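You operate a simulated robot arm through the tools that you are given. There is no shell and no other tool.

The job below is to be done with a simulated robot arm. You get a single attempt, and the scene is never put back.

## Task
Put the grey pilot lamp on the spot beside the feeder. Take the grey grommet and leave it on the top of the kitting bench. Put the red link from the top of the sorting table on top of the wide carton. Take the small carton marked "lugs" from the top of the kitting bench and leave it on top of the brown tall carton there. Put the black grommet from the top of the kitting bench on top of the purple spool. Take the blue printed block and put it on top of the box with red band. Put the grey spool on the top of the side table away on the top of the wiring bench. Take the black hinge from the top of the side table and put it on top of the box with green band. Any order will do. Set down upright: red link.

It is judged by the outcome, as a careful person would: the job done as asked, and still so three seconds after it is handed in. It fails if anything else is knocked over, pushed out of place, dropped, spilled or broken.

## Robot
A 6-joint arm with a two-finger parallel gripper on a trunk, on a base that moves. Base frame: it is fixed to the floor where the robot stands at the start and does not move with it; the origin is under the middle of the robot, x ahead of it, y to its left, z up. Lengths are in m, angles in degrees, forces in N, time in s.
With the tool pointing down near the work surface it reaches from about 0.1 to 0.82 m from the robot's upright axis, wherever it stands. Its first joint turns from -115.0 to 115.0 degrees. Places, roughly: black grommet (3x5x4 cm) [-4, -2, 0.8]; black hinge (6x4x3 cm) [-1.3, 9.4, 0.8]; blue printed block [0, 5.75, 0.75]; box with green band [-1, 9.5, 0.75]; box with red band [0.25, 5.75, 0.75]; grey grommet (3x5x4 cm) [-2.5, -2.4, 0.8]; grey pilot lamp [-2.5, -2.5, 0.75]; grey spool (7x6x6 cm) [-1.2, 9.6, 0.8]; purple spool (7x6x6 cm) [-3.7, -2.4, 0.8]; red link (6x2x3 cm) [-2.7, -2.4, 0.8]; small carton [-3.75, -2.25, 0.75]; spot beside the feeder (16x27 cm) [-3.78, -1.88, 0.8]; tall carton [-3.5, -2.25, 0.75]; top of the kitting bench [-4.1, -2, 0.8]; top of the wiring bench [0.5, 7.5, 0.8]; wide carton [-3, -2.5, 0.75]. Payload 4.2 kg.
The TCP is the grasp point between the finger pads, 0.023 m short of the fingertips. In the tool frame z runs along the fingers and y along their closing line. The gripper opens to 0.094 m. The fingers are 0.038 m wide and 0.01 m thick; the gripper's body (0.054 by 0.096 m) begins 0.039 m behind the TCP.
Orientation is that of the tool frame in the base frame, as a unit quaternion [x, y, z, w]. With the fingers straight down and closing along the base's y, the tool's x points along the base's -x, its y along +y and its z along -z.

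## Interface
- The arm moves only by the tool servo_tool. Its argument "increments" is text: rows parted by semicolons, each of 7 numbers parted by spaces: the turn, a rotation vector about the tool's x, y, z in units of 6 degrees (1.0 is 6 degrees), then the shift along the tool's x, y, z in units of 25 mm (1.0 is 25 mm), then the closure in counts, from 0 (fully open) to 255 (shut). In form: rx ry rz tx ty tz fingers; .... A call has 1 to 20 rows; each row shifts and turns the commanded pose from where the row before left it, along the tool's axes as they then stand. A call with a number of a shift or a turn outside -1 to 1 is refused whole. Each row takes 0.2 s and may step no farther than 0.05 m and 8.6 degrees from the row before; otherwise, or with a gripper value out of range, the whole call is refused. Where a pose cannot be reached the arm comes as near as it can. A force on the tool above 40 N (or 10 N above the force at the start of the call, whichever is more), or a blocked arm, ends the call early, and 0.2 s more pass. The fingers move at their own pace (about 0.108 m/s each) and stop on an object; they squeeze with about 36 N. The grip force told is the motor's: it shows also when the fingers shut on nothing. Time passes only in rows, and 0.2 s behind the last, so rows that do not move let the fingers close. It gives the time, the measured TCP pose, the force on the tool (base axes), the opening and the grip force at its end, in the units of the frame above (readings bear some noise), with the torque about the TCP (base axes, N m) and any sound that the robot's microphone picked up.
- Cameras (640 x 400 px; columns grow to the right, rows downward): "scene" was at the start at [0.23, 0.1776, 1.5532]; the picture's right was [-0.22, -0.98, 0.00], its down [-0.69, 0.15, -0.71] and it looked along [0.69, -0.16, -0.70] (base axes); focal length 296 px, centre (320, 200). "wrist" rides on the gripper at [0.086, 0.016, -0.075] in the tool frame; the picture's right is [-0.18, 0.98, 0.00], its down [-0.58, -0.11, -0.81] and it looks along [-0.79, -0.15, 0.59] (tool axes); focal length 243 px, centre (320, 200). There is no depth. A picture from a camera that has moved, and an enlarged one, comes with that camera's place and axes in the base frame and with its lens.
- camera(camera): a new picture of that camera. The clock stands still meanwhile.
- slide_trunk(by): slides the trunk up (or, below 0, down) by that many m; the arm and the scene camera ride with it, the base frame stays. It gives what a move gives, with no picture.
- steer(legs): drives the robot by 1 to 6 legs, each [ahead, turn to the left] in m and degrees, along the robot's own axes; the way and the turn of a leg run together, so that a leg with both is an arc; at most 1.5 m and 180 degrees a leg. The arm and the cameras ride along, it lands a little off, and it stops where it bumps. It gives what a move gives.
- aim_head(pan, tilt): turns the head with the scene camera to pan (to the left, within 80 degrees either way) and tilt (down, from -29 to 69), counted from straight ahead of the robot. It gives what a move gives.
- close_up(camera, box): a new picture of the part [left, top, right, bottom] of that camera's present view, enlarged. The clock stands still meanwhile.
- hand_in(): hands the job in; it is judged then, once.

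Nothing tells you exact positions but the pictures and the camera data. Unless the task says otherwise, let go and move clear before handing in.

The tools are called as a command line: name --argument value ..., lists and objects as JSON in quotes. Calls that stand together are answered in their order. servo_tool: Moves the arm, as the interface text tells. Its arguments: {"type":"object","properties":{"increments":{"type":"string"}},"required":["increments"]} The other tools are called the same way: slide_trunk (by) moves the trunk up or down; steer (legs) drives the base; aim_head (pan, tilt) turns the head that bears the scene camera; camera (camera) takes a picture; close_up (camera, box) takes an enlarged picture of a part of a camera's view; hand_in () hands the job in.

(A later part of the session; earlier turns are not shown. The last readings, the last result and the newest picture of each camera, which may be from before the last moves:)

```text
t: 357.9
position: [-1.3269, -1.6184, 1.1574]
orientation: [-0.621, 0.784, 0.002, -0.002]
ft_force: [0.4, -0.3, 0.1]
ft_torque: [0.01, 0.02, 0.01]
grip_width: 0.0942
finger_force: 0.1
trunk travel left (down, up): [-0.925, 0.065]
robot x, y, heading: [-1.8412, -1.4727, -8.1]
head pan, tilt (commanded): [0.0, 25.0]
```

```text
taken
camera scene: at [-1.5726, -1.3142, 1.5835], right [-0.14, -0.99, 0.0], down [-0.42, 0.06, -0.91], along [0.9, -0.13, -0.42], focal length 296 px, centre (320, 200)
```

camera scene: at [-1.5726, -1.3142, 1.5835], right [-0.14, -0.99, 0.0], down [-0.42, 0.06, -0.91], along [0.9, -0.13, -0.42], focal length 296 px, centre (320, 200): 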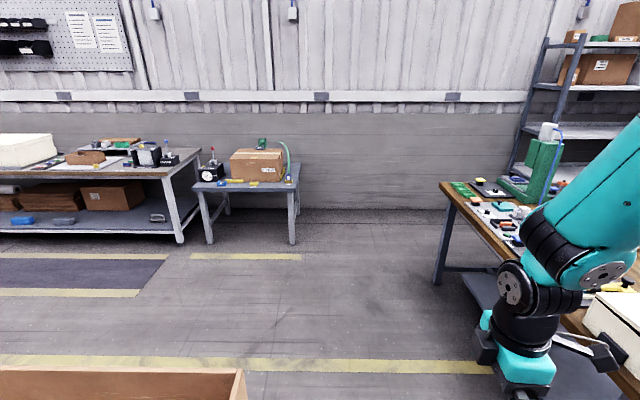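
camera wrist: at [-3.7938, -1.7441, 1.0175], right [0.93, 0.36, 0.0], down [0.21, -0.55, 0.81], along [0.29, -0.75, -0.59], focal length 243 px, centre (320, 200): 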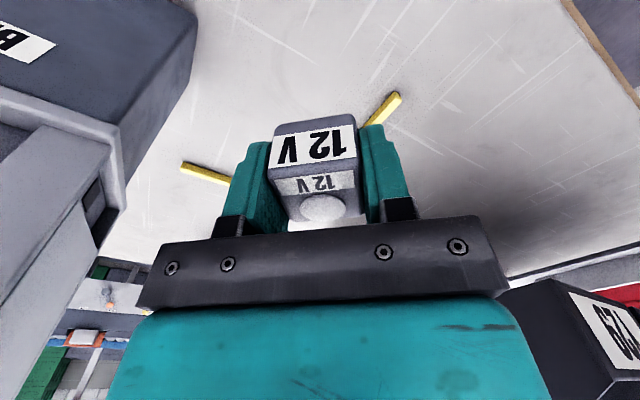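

The way east is open. Continuing and arcing left (north) into the main aisle.

steer --legs '[[1.36, 0], [0.864, 90.5]]'

aim_head --pan 0 --tilt 20

camera --camera "scene"

```text
t: 368.6
position: [0.2383, -0.6959, 1.1581]
orientation: [0.992, -0.127, 0.0, 0.003]
ft_force: [-0.3, -0.6, 0.3]
ft_torque: [0.02, 0.02, 0.0]
grip_width: 0.094
finger_force: 0.0
trunk travel left (down, up): [-0.925, 0.065]
robot x, y, heading: [0.0838, -1.2053, 80.1]
head pan, tilt (commanded): [0.0, 25.0]
cut short: leg 2
```

```text
t: 369.3
position: [0.2387, -0.6975, 1.1579]
orientation: [0.992, -0.127, 0.0, 0.002]
ft_force: [-0.3, 0.5, 0.4]
ft_torque: [0.06, 0.0, -0.02]
grip_width: 0.094
finger_force: 0.0
trunk travel left (down, up): [-0.925, 0.065]
robot x, y, heading: [0.0817, -1.2027, 80.2]
head pan, tilt (commanded): [0.0, 20.0]
```

```text
taken
camera scene: at [-0.07, -0.9319, 1.5916], right [0.99, -0.17, 0.0], down [-0.06, -0.34, -0.94], along [0.16, 0.93, -0.34], focal length 296 px, centre (320, 200)
```

scene: 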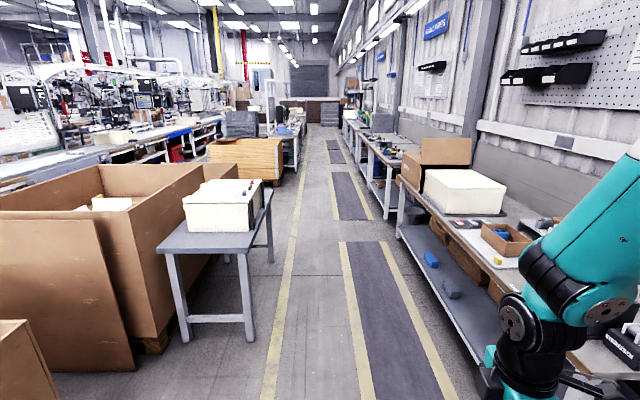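

The main aisle north is clear. Driving about 4.5 m up it.

steer --legs '[[1.5, 1.3], [1.5, 0], [1.5, 0]]'

camera --camera "scene"

```text
t: 390.5
position: [0.6547, 3.7243, 1.1573]
orientation: [0.997, -0.081, 0.0, 0.002]
ft_force: [-1.1, 0.1, -0.3]
ft_torque: [0.03, -0.01, 0.02]
grip_width: 0.0939
finger_force: 0.1
trunk travel left (down, up): [-0.925, 0.065]
robot x, y, heading: [0.5446, 3.2017, 85.5]
head pan, tilt (commanded): [0.0, 20.0]
```

```text
taken
camera scene: at [0.3688, 3.4624, 1.5917], right [1.0, -0.08, 0.0], down [-0.03, -0.34, -0.94], along [0.07, 0.94, -0.34], focal length 296 px, centre (320, 200)
```

scene: 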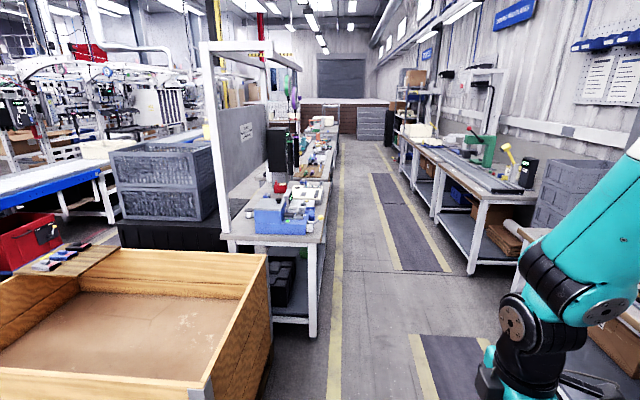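

I drifted slightly left; a bench with a blue item starts at about y≈5 on my left. I'll correct to the right a bit and go up to y≈4.6 to inspect it.

steer --legs '[[0, -9.8], [1.36, 0], [0, 6]]'

aim_head --pan 45 --tilt 30

camera --camera "scene"

```text
t: 398.6
position: [1.0305, 5.0459, 1.1576]
orientation: [0.993, -0.115, 0.0, 0.002]
ft_force: [0.1, 0.3, 0.2]
ft_torque: [0.02, -0.01, -0.03]
grip_width: 0.094
finger_force: 0.0
trunk travel left (down, up): [-0.925, 0.065]
robot x, y, heading: [0.8871, 4.5306, 81.7]
head pan, tilt (commanded): [0.0, 20.0]
```

```text
t: 399.7
position: [1.0309, 5.0461, 1.157]
orientation: [0.993, -0.116, -0.001, 0.001]
ft_force: [0.5, 0.3, 0.3]
ft_torque: [0.04, -0.02, 0.0]
grip_width: 0.0941
finger_force: 0.1
trunk travel left (down, up): [-0.925, 0.065]
robot x, y, heading: [0.8865, 4.533, 81.5]
head pan, tilt (commanded): [45.0, 30.0]
```

```text
taken
camera scene: at [0.6594, 4.7844, 1.5756], right [0.8, 0.59, 0.0], down [0.3, -0.4, -0.87], along [-0.52, 0.7, -0.5], focal length 296 px, centre (320, 200)
```

scene: 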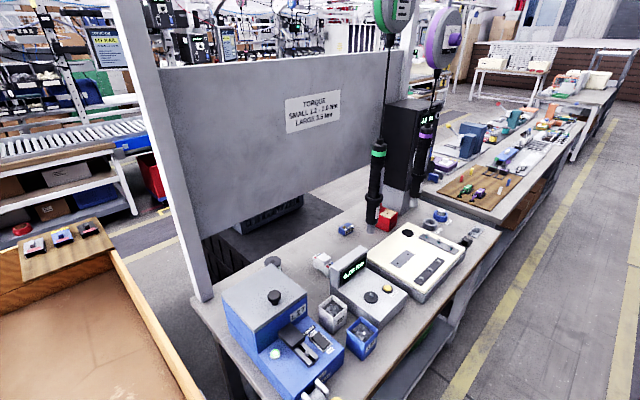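

This is a torque station; the expected block location is near the small blue item by the board. Zooming in.

close_up --camera "scene" --box '[290, 180, 490, 320]'

close_up --camera "scene" --box '[200, 240, 420, 400]'

close_up --camera "scene" --box '[420, 60, 640, 220]'

```text
2.86 times, centred on (390, 250) of scene
camera zoom: at [0.6594, 4.7844, 1.5756], right [0.8, 0.59, 0.0], down [0.3, -0.4, -0.87], along [-0.52, 0.7, -0.5], focal length 847 px, centre (120, 57)
```

zoom: 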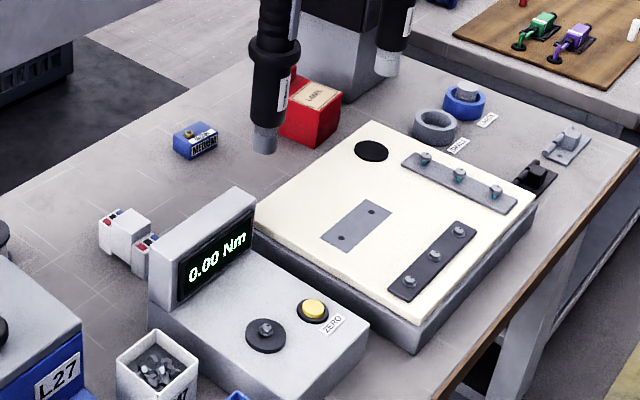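

```text
2.50 times, centred on (310, 320) of scene
camera zoom: at [0.6594, 4.7844, 1.5756], right [0.8, 0.59, 0.0], down [0.3, -0.4, -0.87], along [-0.52, 0.7, -0.5], focal length 741 px, centre (345, -100)
```

zoom: 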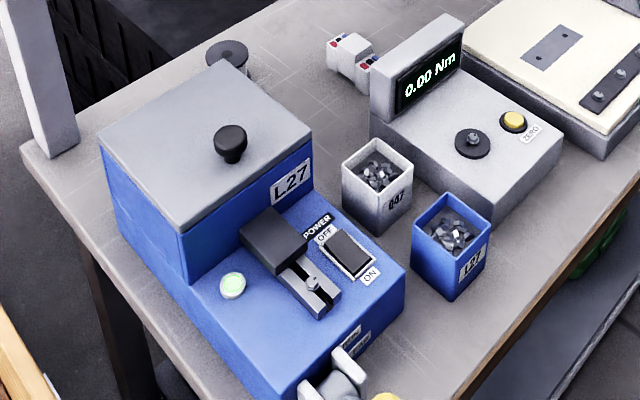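

```text
2.50 times, centred on (530, 140) of scene
camera zoom: at [0.6594, 4.7844, 1.5756], right [0.8, 0.59, 0.0], down [0.3, -0.4, -0.87], along [-0.52, 0.7, -0.5], focal length 741 px, centre (-205, 350)
```

zoom: 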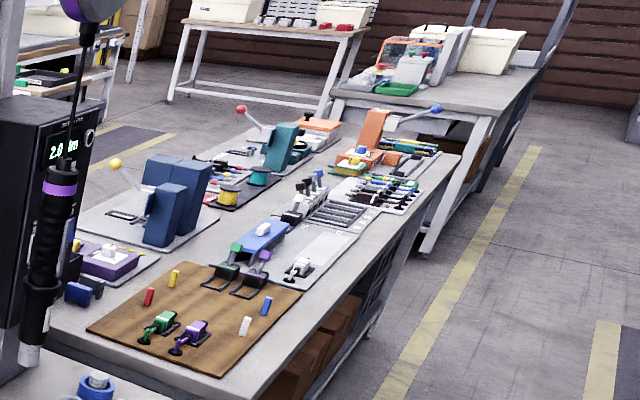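

The blue printed block (≈(0.12,5.71)) and the red box (≈(0.25,5.84)) are on this bench, with hanging torque drivers near them. I'll drive on to be abeam and look from another angle to locate the drivers.

steer --legs '[[0.75, 0]]'

aim_head --pan 75 --tilt 35

camera --camera "scene"

```text
t: 403.7
position: [1.1451, 5.7774, 1.1572]
orientation: [0.993, -0.119, 0.0, 0.002]
ft_force: [-0.3, 0.1, -1.0]
ft_torque: [-0.01, 0.01, -0.01]
grip_width: 0.094
finger_force: 0.1
trunk travel left (down, up): [-0.925, 0.065]
robot x, y, heading: [0.9941, 5.2638, 81.1]
head pan, tilt (commanded): [45.0, 30.0]
```

```text
t: 404.7
position: [1.1454, 5.7776, 1.158]
orientation: [0.993, -0.12, 0.0, 0.002]
ft_force: [0.1, 0.6, -0.7]
ft_torque: [0.0, 0.01, 0.01]
grip_width: 0.0938
finger_force: 0.0
trunk travel left (down, up): [-0.925, 0.065]
robot x, y, heading: [0.9978, 5.2637, 81.1]
head pan, tilt (commanded): [75.0, 35.0]
```

```text
taken
camera scene: at [0.7456, 5.4812, 1.5678], right [0.41, 0.91, 0.0], down [0.52, -0.23, -0.82], along [-0.75, 0.33, -0.57], focal length 296 px, centre (320, 200)
```

scene: 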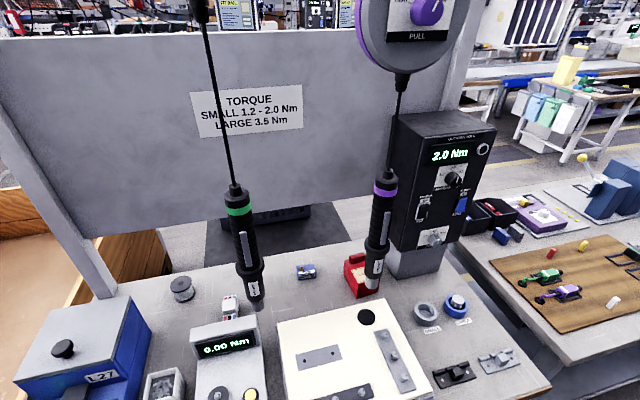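

Both drivers hang in front of the block: tips near (0.32,5.52,1.0) and (0.354,5.80,0.96). Before planning, I'll test my actual reach at bench height over the open aisle ahead.

servo_tool --increments "0 0 0 0 0 1 0;0 0 0 0 0 1 0;0 0 0 0 0 1 0;0 0 0 0 0 1 0;0 0 0 0 0 1 0;0 0 0 0 0 1 0;0 0 0 0 0 1 0;0 0 0 0 0 1 0;0 0 0 0 0 1 0;0 0 0 0 0 1 0;0 0 0 0 0 1 0;0 0 0 0 0 1 0;0 0 0 0 0 0 0"

servo_tool --increments "0 0 0 0 -1 0 0;0 0 0 0 -1 0 0;0 0 0 0 -1 0 0;0 0 0 0 -1 0 0;0 0 0 0 -1 0 0;0 0 0 0 -1 0 0;0 0 0 0 -1 0 0;0 0 0 0 -1 0 0;0 0 0 0 -1 0 0;0 0 0 0 -1 0 0;0 0 0 0 -1 0 0;0 0 0 0 -1 0 0;0 0 0 0 -1 0 0;0 0 0 0 -1 0 0;0 0 0 0 -1 0 0;0 0 0 0 0 0 0"

aim_head --pan -10 --tilt 25

camera --camera "scene"

```text
t: 407.5
position: [1.1457, 5.7764, 0.8606]
orientation: [0.993, -0.119, 0.001, 0.002]
ft_force: [0.5, -0.2, 0.4]
ft_torque: [0.0, 0.0, -0.02]
grip_width: 0.0941
finger_force: 0.1
trunk travel left (down, up): [-0.925, 0.065]
robot x, y, heading: [0.9912, 5.2631, 81.0]
head pan, tilt (commanded): [75.0, 35.0]
```

```text
t: 410.9
position: [1.2237, 6.0755, 0.8867]
orientation: [0.993, -0.12, 0.0, 0.003]
ft_force: [0.3, -0.7, -0.6]
ft_torque: [-0.01, -0.02, 0.02]
grip_width: 0.094
finger_force: 0.1
out of reach, approached as far as the arm can: row 13, 14, 15
trunk travel left (down, up): [-0.925, 0.065]
robot x, y, heading: [0.9966, 5.2685, 81.0]
head pan, tilt (commanded): [75.0, 35.0]
```

```text
t: 412.4
position: [1.2241, 6.0756, 0.8858]
orientation: [0.993, -0.12, 0.0, 0.003]
ft_force: [0.9, -0.8, -1.0]
ft_torque: [0.01, 0.01, -0.01]
grip_width: 0.0938
finger_force: 0.1
trunk travel left (down, up): [-0.925, 0.065]
robot x, y, heading: [0.9934, 5.2669, 81.3]
head pan, tilt (commanded): [-10.0, 25.0]
```

```text
taken
camera scene: at [0.8559, 5.5327, 1.5835], right [0.95, -0.32, 0.0], down [-0.14, -0.4, -0.91], along [0.29, 0.86, -0.42], focal length 296 px, centre (320, 200)
```

scene: 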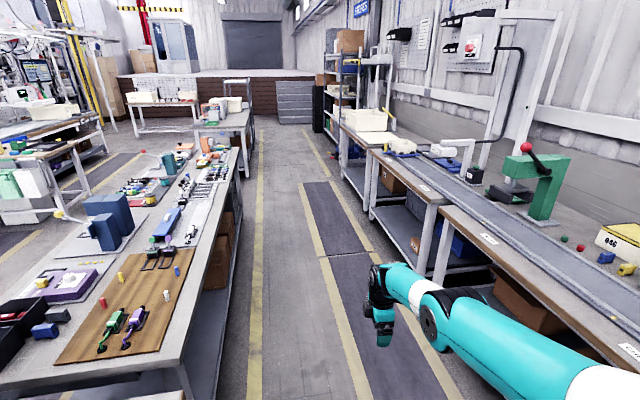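

At bench height the reach is ~0.84 m from my centre with the trunk this high. I'll examine the arm geometry closely to judge passage between the drivers.

close_up --camera "scene" --box '[340, 230, 640, 400]'

aim_head --pan -35 --tilt 40

camera --camera "scene"

```text
2.13 times, centred on (490, 315) of scene
camera zoom: at [0.8559, 5.5327, 1.5835], right [0.95, -0.32, 0.0], down [-0.14, -0.4, -0.91], along [0.29, 0.86, -0.42], focal length 632 px, centre (-43, -45)
```

zoom: 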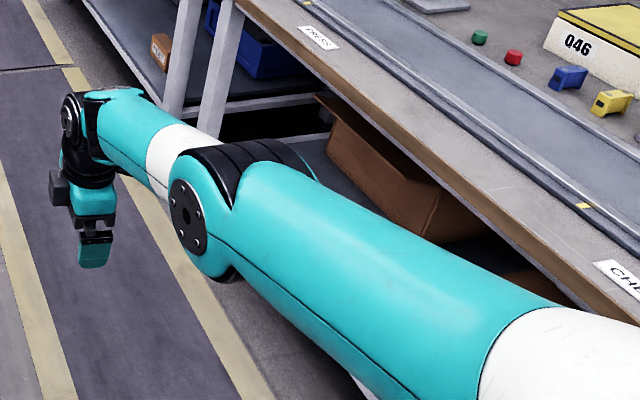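

```text
t: 413.3
position: [1.2249, 6.0756, 0.8854]
orientation: [0.993, -0.119, 0.0, 0.002]
ft_force: [0.5, -1.0, -0.2]
ft_torque: [0.02, 0.0, -0.01]
grip_width: 0.0939
finger_force: 0.1
trunk travel left (down, up): [-0.925, 0.065]
robot x, y, heading: [0.9974, 5.2641, 81.1]
head pan, tilt (commanded): [-35.0, 40.0]
```

```text
taken
camera scene: at [0.885, 5.5068, 1.5603], right [0.72, -0.69, 0.0], down [-0.44, -0.46, -0.77], along [0.53, 0.55, -0.64], focal length 296 px, centre (320, 200)
```

scene: 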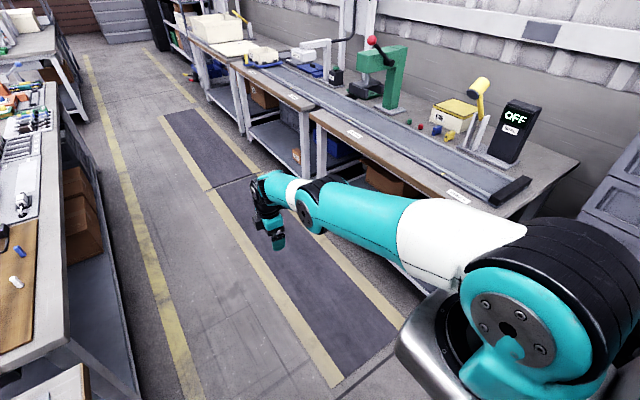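

The arm is slim and runs almost straight over the tool; I can pass between the two drivers for the block, and approach the red box from the north. I'll tuck the arm (camera toward me) first.

servo_tool --increments "0 0 0 0 1 -0.95 0;0 0 0 0 1 -0.95 0;0 0 0 0 1 -0.95 0;0 0 0 0 1 -0.95 0;0 0 0 0 1 -0.95 0;0 0 0 0 1 -0.95 0;0 0 0 0 1 -0.95 0;0 0 0 0 1 -0.95 0;0 0 0 0 1 -0.95 0;0 0 0 0 1 -0.95 0;0 0 0 0 1 -0.95 0;0 0 0 0 1 -0.95 0;0 0 0 0 0 0 0"

servo_tool --increments "0 0 1 0 0 0 0;0 0 1 0 0 0 0;0 0 1 0 0 0 0;0 0 1 0 0 0 0;0 0 1 0 0 0 0;0 0 1 0 0 0 0;0 0 1 0 0 0 0;0 0 1 0 0 0 0;0 0 1 0 0 0 0;0 0 1 0 0 0 0;0 0 1 0 0 0 0;0 0 1 0 0 0 0;0 0 1 0 0 0 0;0 0 1 0 0 0 0;0 0 1 0 0 0 0"

steer --legs '[[0, -20], [0.3, 0], [0, 110.6]]'

aim_head --pan 0 --tilt 35

camera --camera "scene"

```text
t: 416.1
position: [1.1534, 5.7861, 1.1714]
orientation: [0.993, -0.119, 0.0, 0.001]
ft_force: [-1.0, 0.7, 0.1]
ft_torque: [0.01, -0.03, 0.0]
grip_width: 0.0941
finger_force: 0.1
trunk travel left (down, up): [-0.925, 0.065]
robot x, y, heading: [0.9974, 5.2646, 81.1]
head pan, tilt (commanded): [-35.0, 40.0]
```

```text
t: 419.3
position: [1.1514, 5.7862, 1.171]
orientation: [-0.617, 0.787, -0.001, 0.0]
ft_force: [-0.9, 1.1, -0.2]
ft_torque: [-0.02, 0.0, 0.03]
grip_width: 0.0939
finger_force: 0.0
trunk travel left (down, up): [-0.925, 0.065]
robot x, y, heading: [0.9985, 5.2642, 81.1]
head pan, tilt (commanded): [-35.0, 40.0]
```

```text
t: 427.2
position: [0.6159, 5.6625, 1.1712]
orientation: [0.995, -0.098, 0.001, 0.0]
ft_force: [0.1, 0.3, 0.9]
ft_torque: [-0.02, 0.02, -0.02]
grip_width: 0.094
finger_force: 0.1
trunk travel left (down, up): [-0.925, 0.065]
robot x, y, heading: [1.1417, 5.5319, 173.4]
head pan, tilt (commanded): [-35.0, 40.0]
```

```text
t: 428.2
position: [0.6157, 5.6626, 1.1706]
orientation: [0.995, -0.097, 0.002, 0.001]
ft_force: [0.4, -1.2, 0.4]
ft_torque: [0.01, -0.01, 0.0]
grip_width: 0.0941
finger_force: 0.1
trunk travel left (down, up): [-0.925, 0.065]
robot x, y, heading: [1.1437, 5.5298, 173.7]
head pan, tilt (commanded): [0.0, 35.0]
```

```text
taken
camera scene: at [0.8815, 5.3638, 1.5678], right [0.11, 0.99, 0.0], down [0.57, -0.06, -0.82], along [-0.81, 0.09, -0.57], focal length 296 px, centre (320, 200)
```

scene: 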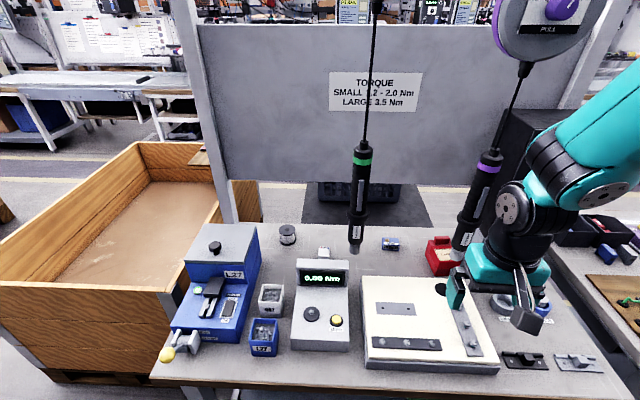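

I now face the station. Green driver hangs at (0.318,5.523), purple at (0.351,5.807). Zooming on the block and red box.

close_up --camera "scene" --box '[360, 225, 420, 265]'

close_up --camera "scene" --box '[330, 220, 510, 340]'

```text
10.00 times, centred on (390, 245) of scene
camera zoom: at [0.8815, 5.3638, 1.5678], right [0.11, 0.99, 0.0], down [0.57, -0.06, -0.82], along [-0.81, 0.09, -0.57], focal length 2965 px, centre (-380, -250)
```

zoom: 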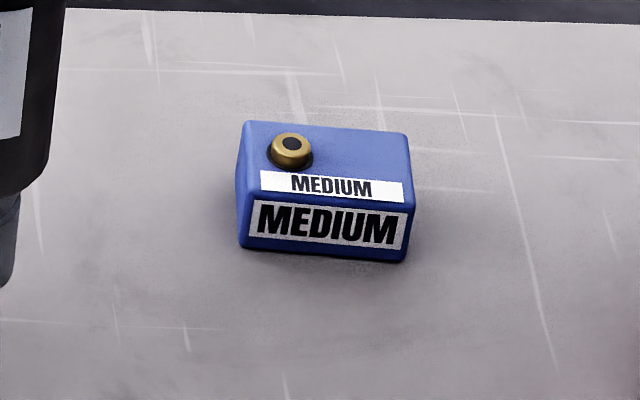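

```text
3.33 times, centred on (420, 280) of scene
camera zoom: at [0.8815, 5.3638, 1.5678], right [0.11, 0.99, 0.0], down [0.57, -0.06, -0.82], along [-0.81, 0.09, -0.57], focal length 988 px, centre (-13, -67)
```

zoom: 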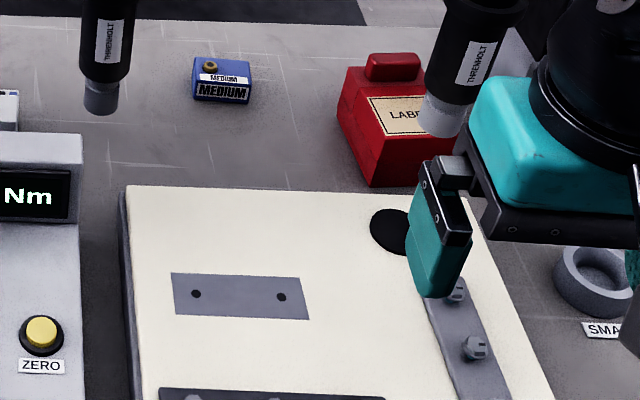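

The block is labelled "MEDIUM". I want a clearer look at the red object to be sure it is the box with the red band.

close_up --camera "scene" --box '[420, 225, 480, 285]'

camera --camera "wrist"

```text
6.67 times, centred on (450, 255) of scene
camera zoom: at [0.8815, 5.3638, 1.5678], right [0.11, 0.99, 0.0], down [0.57, -0.06, -0.82], along [-0.81, 0.09, -0.57], focal length 1977 px, centre (-547, -167)
```

zoom: 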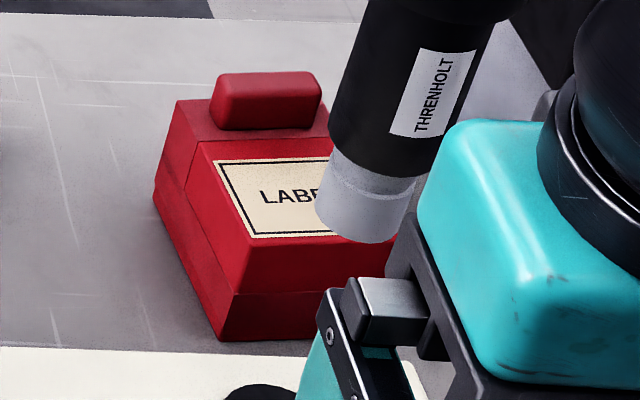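

```text
taken
camera wrist: at [0.6981, 5.6292, 1.2461], right [-0.37, -0.93, 0.0], down [-0.55, 0.22, 0.8], along [-0.75, 0.3, -0.59], focal length 243 px, centre (320, 200)
```

wrist: 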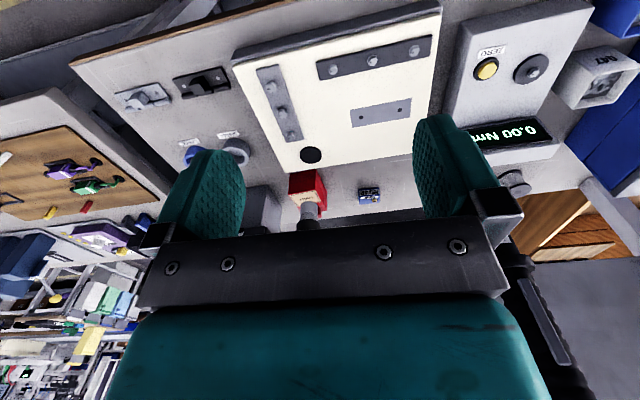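

The red object looks like a label dispenser, so I want to see what a "box with … band" looks like. I'll look toward the side table at (-1.2,9.5) with zoom.

aim_head --pan -53 --tilt 12

camera --camera "scene"

```text
t: 429.4
position: [0.6173, 5.6632, 1.1713]
orientation: [0.995, -0.097, 0.001, 0.0]
ft_force: [0.5, 0.8, -0.4]
ft_torque: [0.03, -0.03, 0.02]
grip_width: 0.0943
finger_force: 0.0
trunk travel left (down, up): [-0.925, 0.065]
robot x, y, heading: [1.1449, 5.5274, 173.7]
head pan, tilt (commanded): [-53.0, 12.0]
```

```text
taken
camera scene: at [0.9214, 5.4341, 1.6046], right [0.86, 0.51, 0.0], down [0.11, -0.18, -0.98], along [-0.5, 0.84, -0.21], focal length 296 px, centre (320, 200)
```

scene: 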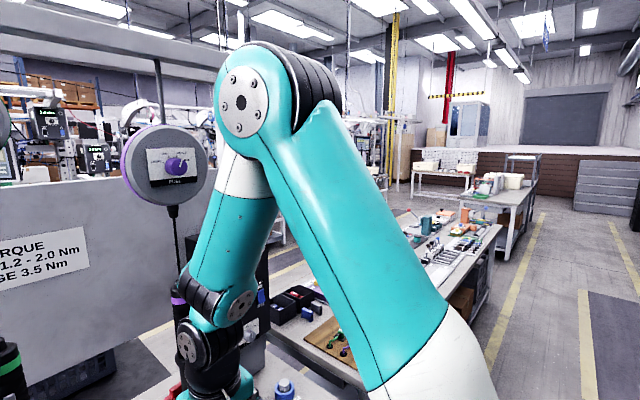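

close_up --camera "scene" --box '[390, 140, 560, 270]'

close_up --camera "scene" --box '[400, 150, 480, 200]'

```text
3.08 times, centred on (475, 205) of scene
camera zoom: at [0.9214, 5.4341, 1.6046], right [0.86, 0.51, 0.0], down [0.11, -0.18, -0.98], along [-0.5, 0.84, -0.21], focal length 912 px, centre (-157, 185)
```

zoom: 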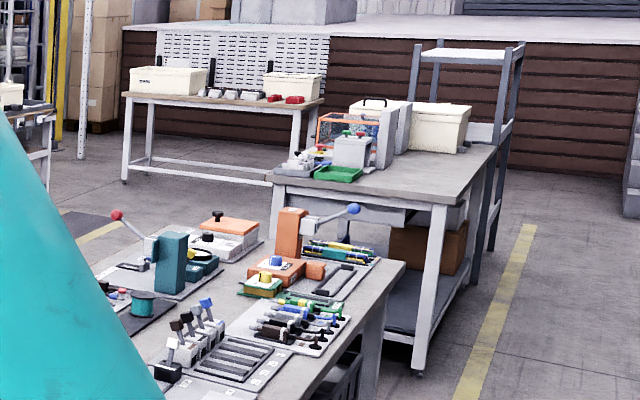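

```text
8.00 times, centred on (440, 175) of scene
camera zoom: at [0.9214, 5.4341, 1.6046], right [0.86, 0.51, 0.0], down [0.11, -0.18, -0.98], along [-0.5, 0.84, -0.21], focal length 2372 px, centre (-640, 400)
```

zoom: 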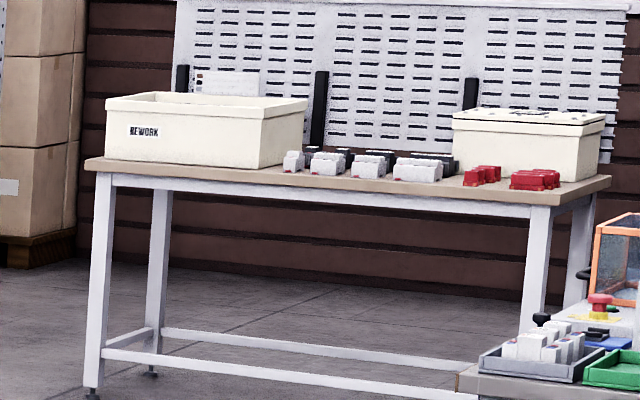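

The side table is hidden by my arm from here. I'll drive a bit north and look both at the red object from the other side and toward the side table.

steer --legs '[[0, -92], [0.75, 0]]'

aim_head --pan 80 --tilt 35

camera --camera "scene"

aim_head --pan 30 --tilt 15

camera --camera "scene"

```text
t: 437.4
position: [1.4384, 6.7869, 1.1708]
orientation: [-0.609, 0.793, -0.001, -0.002]
ft_force: [-0.3, -0.1, 0.0]
ft_torque: [-0.03, 0.0, -0.03]
grip_width: 0.0938
finger_force: 0.1
trunk travel left (down, up): [-0.925, 0.065]
robot x, y, heading: [1.2728, 6.2703, 79.9]
head pan, tilt (commanded): [-53.0, 12.0]
```

```text
t: 439.6
position: [1.4392, 6.7879, 1.171]
orientation: [-0.61, 0.792, -0.001, -0.001]
ft_force: [-0.9, -0.4, 0.0]
ft_torque: [0.02, -0.05, -0.01]
grip_width: 0.094
finger_force: 0.0
trunk travel left (down, up): [-0.925, 0.065]
robot x, y, heading: [1.2744, 6.2731, 80.2]
head pan, tilt (commanded): [80.0, 35.0]
```

```text
taken
camera scene: at [1.0225, 6.485, 1.5678], right [0.34, 0.94, 0.0], down [0.54, -0.2, -0.82], along [-0.77, 0.28, -0.57], focal length 296 px, centre (320, 200)
```

scene: 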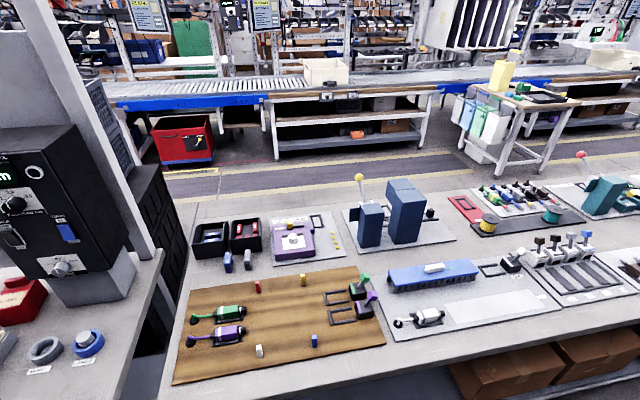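

```text
t: 440.8
position: [1.4381, 6.7871, 1.1702]
orientation: [-0.61, 0.793, -0.002, -0.002]
ft_force: [-0.7, 0.1, 0.1]
ft_torque: [0.01, 0.0, 0.0]
grip_width: 0.0942
finger_force: 0.1
trunk travel left (down, up): [-0.925, 0.065]
robot x, y, heading: [1.2717, 6.2672, 80.0]
head pan, tilt (commanded): [30.0, 15.0]
```

```text
taken
camera scene: at [1.0733, 6.5425, 1.5998], right [0.94, 0.34, 0.0], down [0.09, -0.24, -0.97], along [-0.33, 0.91, -0.26], focal length 296 px, centre (320, 200)
```

scene: 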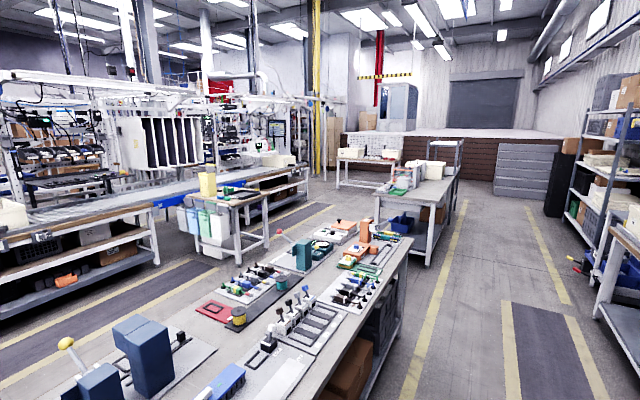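

The side table is the small one with hanging coloured bins. Zooming on it and back on the red object.

close_up --camera "scene" --box '[170, 160, 290, 240]'

aim_head --pan 55 --tilt 15

camera --camera "scene"

```text
5.00 times, centred on (230, 200) of scene
camera zoom: at [1.0733, 6.5425, 1.5998], right [0.94, 0.34, 0.0], down [0.09, -0.24, -0.97], along [-0.33, 0.91, -0.26], focal length 1482 px, centre (770, 200)
```

zoom: 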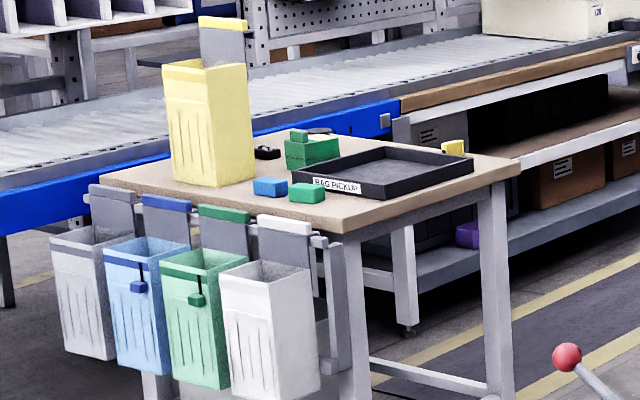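

```text
t: 441.7
position: [1.438, 6.7873, 1.1708]
orientation: [-0.609, 0.793, -0.001, -0.002]
ft_force: [0.0, 0.1, 0.0]
ft_torque: [-0.01, -0.02, 0.03]
grip_width: 0.0942
finger_force: 0.1
trunk travel left (down, up): [-0.925, 0.065]
robot x, y, heading: [1.2714, 6.2723, 79.8]
head pan, tilt (commanded): [55.0, 15.0]
```

```text
taken
camera scene: at [1.0393, 6.5209, 1.5998], right [0.71, 0.71, 0.0], down [0.18, -0.18, -0.97], along [-0.68, 0.68, -0.26], focal length 296 px, centre (320, 200)
```

scene: 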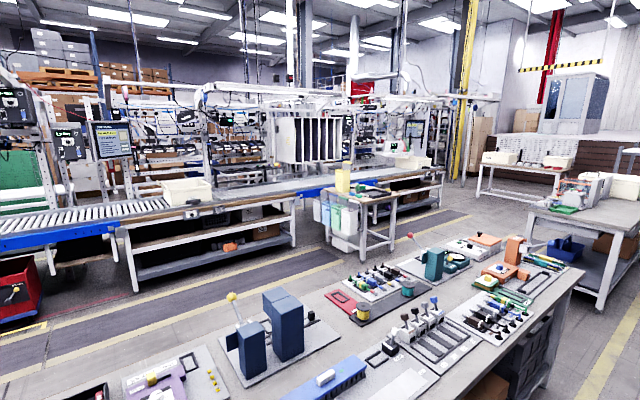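

close_up --camera "scene" --box '[325, 165, 405, 215]'

aim_head --pan 80 --tilt 45

close_up --camera "scene" --box '[0, 150, 160, 300]'

```text
8.00 times, centred on (365, 190) of scene
camera zoom: at [1.0393, 6.5209, 1.5998], right [0.71, 0.71, 0.0], down [0.18, -0.18, -0.97], along [-0.68, 0.68, -0.26], focal length 2372 px, centre (-40, 280)
```

zoom: 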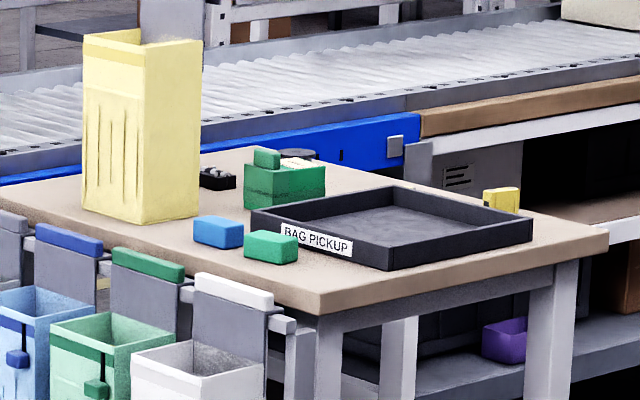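

```text
t: 442.6
position: [1.4387, 6.7885, 1.1706]
orientation: [-0.609, 0.793, -0.001, -0.002]
ft_force: [-0.1, 0.0, -0.1]
ft_torque: [0.03, -0.01, 0.0]
grip_width: 0.0941
finger_force: 0.0
trunk travel left (down, up): [-0.925, 0.065]
robot x, y, heading: [1.269, 6.2693, 79.8]
head pan, tilt (commanded): [80.0, 45.0]
```

```text
2.67 times, centred on (80, 225) of scene
camera zoom: at [1.0288, 6.4827, 1.5531], right [0.34, 0.94, 0.0], down [0.66, -0.24, -0.71], along [-0.66, 0.24, -0.71], focal length 791 px, centre (960, 133)
```

zoom: 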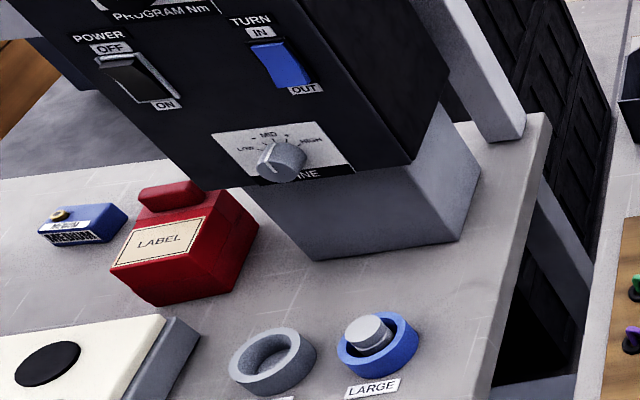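

Both "label" boxes (red here, green on the side table) match the given coordinates, so the red one is my target; its top is flat at z≈0.873 with a knob at the back. To get behind the purple driver I'll pick the block with the tool rolled ~24°, passing the arm between the drivers. First, go back facing the station and lower the trunk for reach.

steer --legs '[[-0.74, 0], [0, 92]]'

slide_trunk --by -0.25

servo_tool --increments "0 0 0 0 0 -1 0;0 0 0 0 0 -1 0;0 0 0 0 0 -1 0;0 0 0 0 0 -1 0;0 0 0 0 0 0 0"

aim_head --pan 0 --tilt 30

camera --camera "scene"

```text
t: 450.6
position: [0.6152, 5.6771, 1.1719]
orientation: [0.994, -0.105, 0.0, 0.0]
ft_force: [0.1, 0.4, -0.6]
ft_torque: [-0.03, -0.01, -0.03]
grip_width: 0.0938
finger_force: 0.1
trunk travel left (down, up): [-0.925, 0.065]
robot x, y, heading: [1.1388, 5.5379, 172.9]
head pan, tilt (commanded): [80.0, 45.0]
```

```text
t: 453.2
position: [0.6162, 5.6774, 0.9216]
orientation: [0.995, -0.104, 0.001, 0.001]
ft_force: [-0.2, 0.0, -1.5]
ft_torque: [0.01, 0.01, -0.01]
grip_width: 0.0938
finger_force: 0.0
trunk travel left (down, up): [-0.675, 0.315]
robot x, y, heading: [1.1405, 5.5387, 172.8]
head pan, tilt (commanded): [80.0, 45.0]
```

```text
t: 454.4
position: [0.6167, 5.6779, 1.0205]
orientation: [0.995, -0.104, 0.001, 0.0]
ft_force: [0.0, -0.3, 0.0]
ft_torque: [0.03, 0.02, 0.0]
grip_width: 0.0937
finger_force: 0.1
trunk travel left (down, up): [-0.675, 0.315]
robot x, y, heading: [1.1388, 5.5371, 172.9]
head pan, tilt (commanded): [80.0, 45.0]
```

```text
t: 455.9
position: [0.6163, 5.6768, 1.0189]
orientation: [0.995, -0.104, 0.002, 0.0]
ft_force: [0.8, 0.3, -0.2]
ft_torque: [0.01, 0.0, 0.01]
grip_width: 0.0941
finger_force: 0.0
trunk travel left (down, up): [-0.675, 0.315]
robot x, y, heading: [1.1421, 5.5376, 172.7]
head pan, tilt (commanded): [0.0, 30.0]
```

```text
taken
camera scene: at [0.8749, 5.3746, 1.3256], right [0.12, 0.99, 0.0], down [0.5, -0.06, -0.87], along [-0.86, 0.11, -0.5], focal length 296 px, centre (320, 200)
```

scene: 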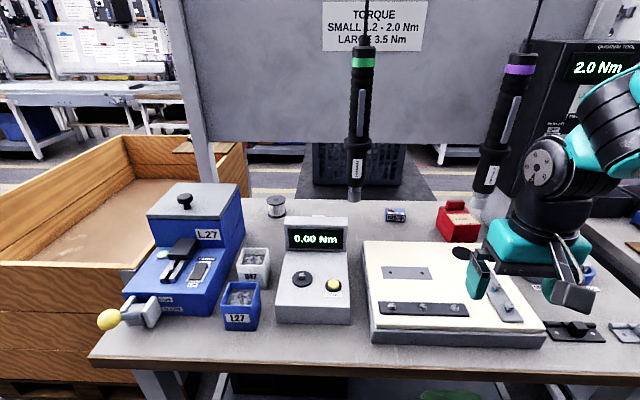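

Positioned at n≈5.65 facing the station. Shifting the tool 5 cm south to the centre of the gap, then creeping forward 17 cm.

servo_tool --increments "0 0 0 0 1 0 0;0 0 0 0 1 0 0;0 0 0 0 0 0 0"

steer --legs '[[0.172, -1.0]]'

camera --camera "scene"

aim_head --pan 0 --tilt 68

camera --camera "scene"

```text
t: 456.7
position: [0.607, 5.6288, 1.0207]
orientation: [0.995, -0.105, 0.002, -0.001]
ft_force: [0.0, 0.5, -0.3]
ft_torque: [-0.01, 0.01, 0.02]
grip_width: 0.094
finger_force: 0.1
trunk travel left (down, up): [-0.675, 0.315]
robot x, y, heading: [1.1418, 5.5388, 172.7]
head pan, tilt (commanded): [0.0, 30.0]
```

```text
t: 458.2
position: [0.4354, 5.6609, 1.0208]
orientation: [0.994, -0.114, 0.001, -0.001]
ft_force: [-0.2, 0.7, 0.7]
ft_torque: [0.0, -0.02, -0.01]
grip_width: 0.0942
finger_force: 0.0
trunk travel left (down, up): [-0.675, 0.315]
robot x, y, heading: [0.9696, 5.5628, 171.9]
head pan, tilt (commanded): [0.0, 30.0]
```

```text
taken
camera scene: at [0.7005, 5.4022, 1.3256], right [0.14, 0.99, 0.0], down [0.5, -0.07, -0.87], along [-0.86, 0.12, -0.5], focal length 296 px, centre (320, 200)
```

scene: 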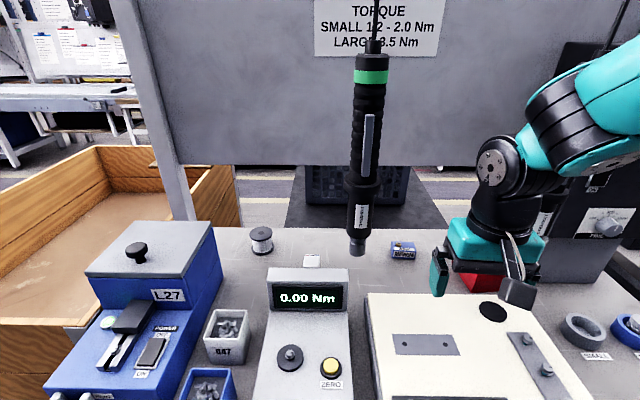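

```text
t: 459.2
position: [0.4362, 5.6593, 1.0214]
orientation: [0.994, -0.114, 0.001, 0.0]
ft_force: [-0.1, 0.2, -0.2]
ft_torque: [0.04, -0.02, 0.02]
grip_width: 0.0938
finger_force: 0.1
trunk travel left (down, up): [-0.675, 0.315]
robot x, y, heading: [0.9755, 5.5621, 171.9]
head pan, tilt (commanded): [0.0, 68.0]
```

```text
taken
camera scene: at [0.7337, 5.3974, 1.2749], right [0.14, 0.99, 0.0], down [0.92, -0.13, -0.38], along [-0.37, 0.05, -0.93], focal length 296 px, centre (320, 200)
```

scene: 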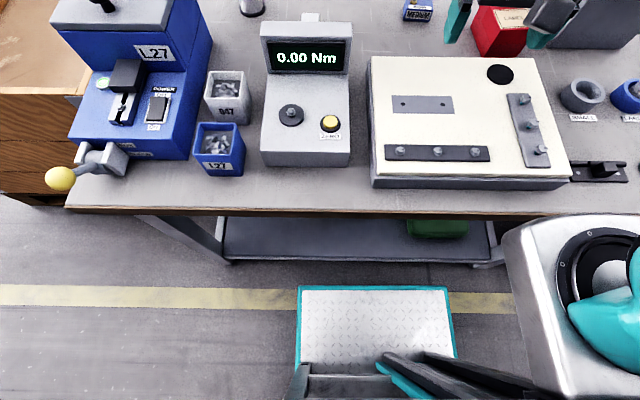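

There's still about 7 cm between my base and the bench edge. I'll creep 3.5 cm closer.

steer --legs '[[0.035, 0]]'

aim_head --pan 0 --tilt 40

camera --camera "scene"

camera --camera "wrist"

```text
t: 460.1
position: [0.4016, 5.6656, 1.0204]
orientation: [0.994, -0.113, 0.001, 0.0]
ft_force: [-0.2, 0.3, 0.6]
ft_torque: [-0.02, 0.01, 0.02]
grip_width: 0.0939
finger_force: 0.1
trunk travel left (down, up): [-0.675, 0.315]
robot x, y, heading: [0.9338, 5.567, 171.8]
head pan, tilt (commanded): [0.0, 68.0]
```

```text
t: 461.0
position: [0.4018, 5.6623, 1.0204]
orientation: [0.994, -0.112, 0.003, 0.0]
ft_force: [-1.0, 0.0, -0.5]
ft_torque: [-0.03, 0.0, 0.03]
grip_width: 0.0939
finger_force: 0.1
trunk travel left (down, up): [-0.675, 0.315]
robot x, y, heading: [0.9317, 5.5663, 171.9]
head pan, tilt (commanded): [0.0, 40.0]
```

```text
taken
camera scene: at [0.6711, 5.4064, 1.3102], right [0.14, 0.99, 0.0], down [0.64, -0.09, -0.77], along [-0.76, 0.11, -0.64], focal length 296 px, centre (320, 200)
```

scene: 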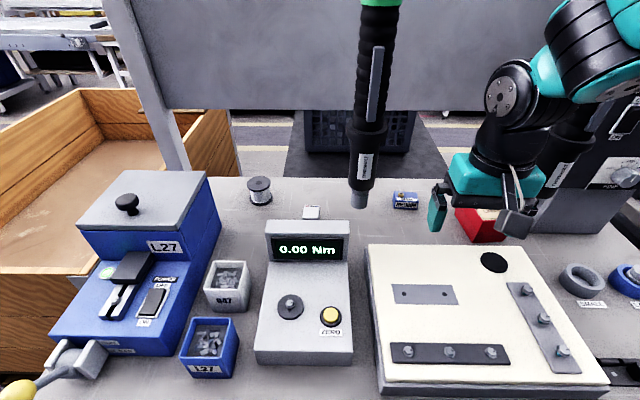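

```text
taken
camera wrist: at [0.4821, 5.6284, 1.0956], right [-0.4, -0.92, 0.0], down [-0.55, 0.24, 0.8], along [-0.74, 0.32, -0.59], focal length 243 px, centre (320, 200)
```

wrist: 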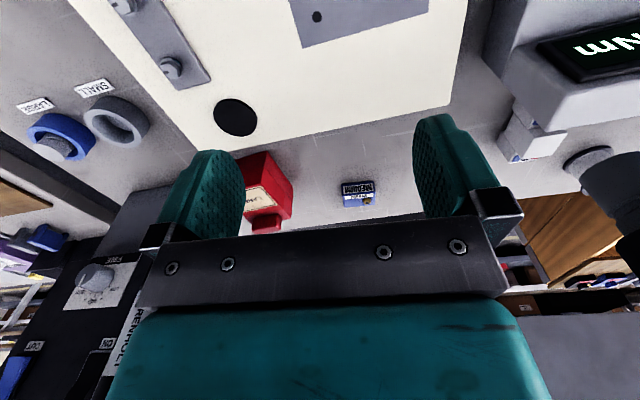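

The tool is centred in the gap between the drivers (n≈5.66). Moving west in two steps with a check between.

servo_tool --increments "0 0 0 -0.904 0.106 0 0;0 0 0 -0.904 0.106 0 0;0 0 0 -0.904 0.106 0 0;0 0 0 -0.904 0.106 0 0;0 0 0 -0.904 0.106 0 0;0 0 0 0 0 0 0"

camera --camera "scene"

camera --camera "wrist"

```text
t: 462.4
position: [0.2893, 5.678, 1.0194]
orientation: [0.994, -0.113, 0.002, 0.0]
ft_force: [-0.1, 0.4, 0.2]
ft_torque: [0.03, 0.0, -0.02]
grip_width: 0.0941
finger_force: 0.1
trunk travel left (down, up): [-0.675, 0.315]
robot x, y, heading: [0.9361, 5.5662, 171.8]
head pan, tilt (commanded): [0.0, 40.0]
```

```text
taken
camera scene: at [0.6711, 5.4064, 1.3102], right [0.14, 0.99, 0.0], down [0.64, -0.09, -0.77], along [-0.76, 0.11, -0.64], focal length 296 px, centre (320, 200)
```

scene: 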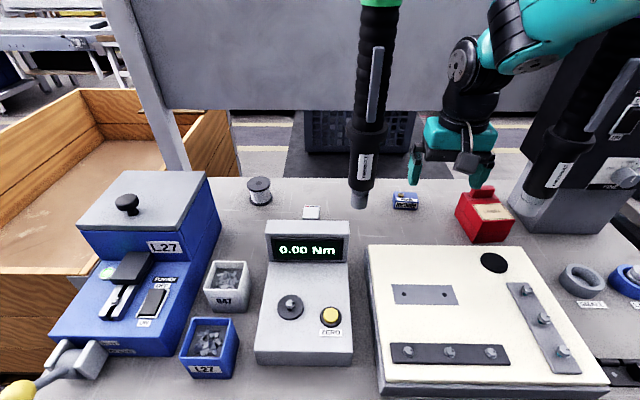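

```text
taken
camera wrist: at [0.37, 5.6411, 1.0939], right [-0.4, -0.92, 0.0], down [-0.55, 0.24, 0.8], along [-0.74, 0.32, -0.59], focal length 243 px, centre (320, 200)
```

wrist: 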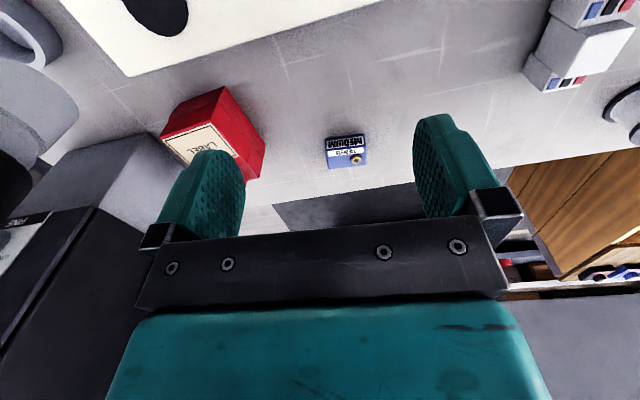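

Well centred between the drivers. Continuing west.

servo_tool --increments "0 0 0 -0.904 0.106 0 0;0 0 0 -0.904 0.106 0 0;0 0 0 -0.904 0.106 0 0;0 0 0 -0.904 0.106 0 0;0 0 0 -0.904 0.106 0 0;0 0 0 0 0 0 0"

camera --camera "scene"

camera --camera "wrist"

```text
t: 463.8
position: [0.1782, 5.6903, 1.0185]
orientation: [0.994, -0.112, 0.002, -0.001]
ft_force: [1.2, 0.2, -0.5]
ft_torque: [0.01, -0.02, 0.01]
grip_width: 0.094
finger_force: 0.0
trunk travel left (down, up): [-0.675, 0.315]
robot x, y, heading: [0.9364, 5.5678, 171.7]
head pan, tilt (commanded): [0.0, 40.0]
```

```text
taken
camera scene: at [0.6711, 5.4064, 1.3102], right [0.14, 0.99, 0.0], down [0.64, -0.09, -0.77], along [-0.76, 0.11, -0.64], focal length 296 px, centre (320, 200)
```

scene: 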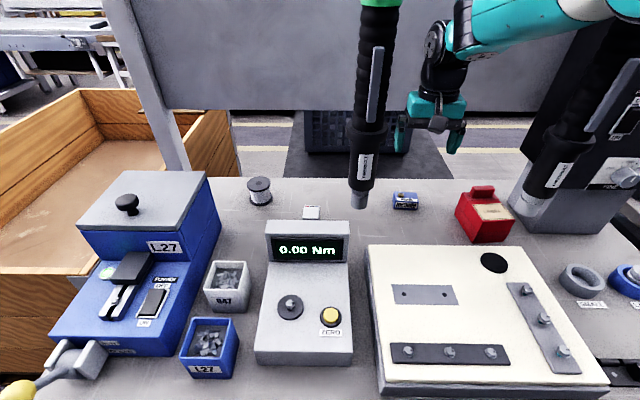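

```text
taken
camera wrist: at [0.258, 5.6544, 1.0939], right [-0.4, -0.92, 0.0], down [-0.55, 0.24, 0.8], along [-0.74, 0.32, -0.59], focal length 243 px, centre (320, 200)
```

wrist: 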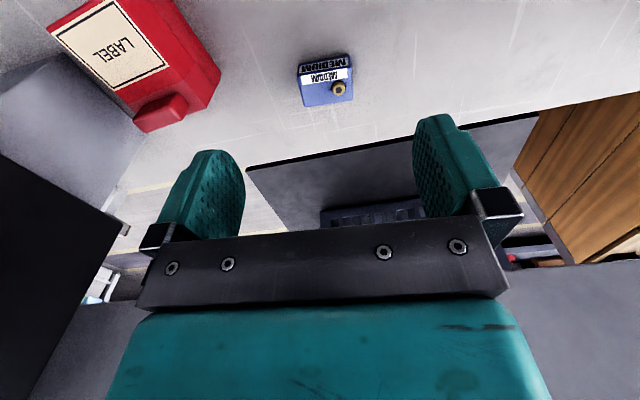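

Past the drivers. Now rotating the gripper 90° (camera to the south) at this safe height.

servo_tool --increments "0 0 1 0 0 0 0;0 0 1 0 0 0 0;0 0 1 0 0 0 0;0 0 1 0 0 0 0;0 0 1 0 0 0 0;0 0 1 0 0 0 0;0 0 1 0 0 0 0;0 0 1 0 0 0 0;0 0 1 0 0 0 0;0 0 1 0 0 0 0;0 0 1 0 0 0 0;0 0 1 0 0 0 0;0 0 1 0 0 0 0;0 0 1 0 0 0 0;0 0 1 0 0 0 0;0 0 0 0 0 0 0"

camera --camera "wrist"

camera --camera "scene"

```text
t: 467.2
position: [0.1752, 5.6903, 1.0191]
orientation: [-0.622, 0.783, -0.001, 0.002]
ft_force: [0.1, 0.4, 0.2]
ft_torque: [-0.03, -0.02, 0.01]
grip_width: 0.094
finger_force: 0.1
trunk travel left (down, up): [-0.675, 0.315]
robot x, y, heading: [0.9334, 5.567, 172.1]
head pan, tilt (commanded): [0.0, 40.0]
```

```text
taken
camera wrist: at [0.1404, 5.6086, 1.0941], right [-0.92, 0.4, 0.0], down [0.23, 0.54, 0.81], along [0.33, 0.74, -0.59], focal length 243 px, centre (320, 200)
```

wrist: 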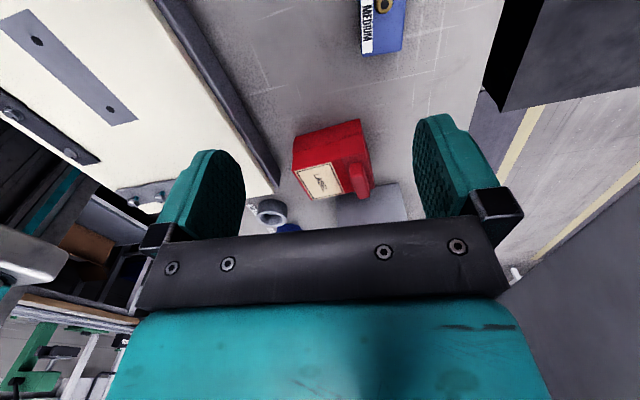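

```text
taken
camera scene: at [0.671, 5.4064, 1.3102], right [0.14, 0.99, 0.0], down [0.64, -0.09, -0.77], along [-0.76, 0.11, -0.64], focal length 296 px, centre (320, 200)
```

scene: 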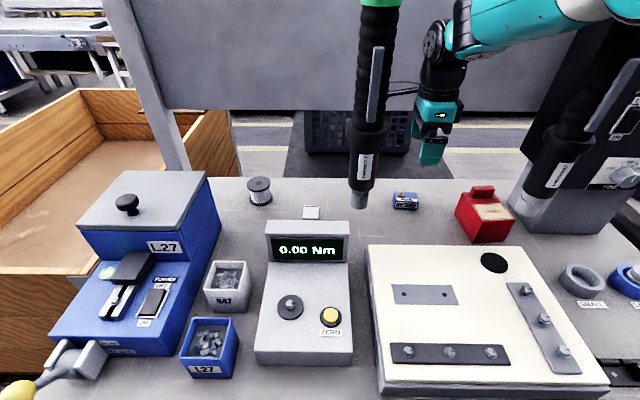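

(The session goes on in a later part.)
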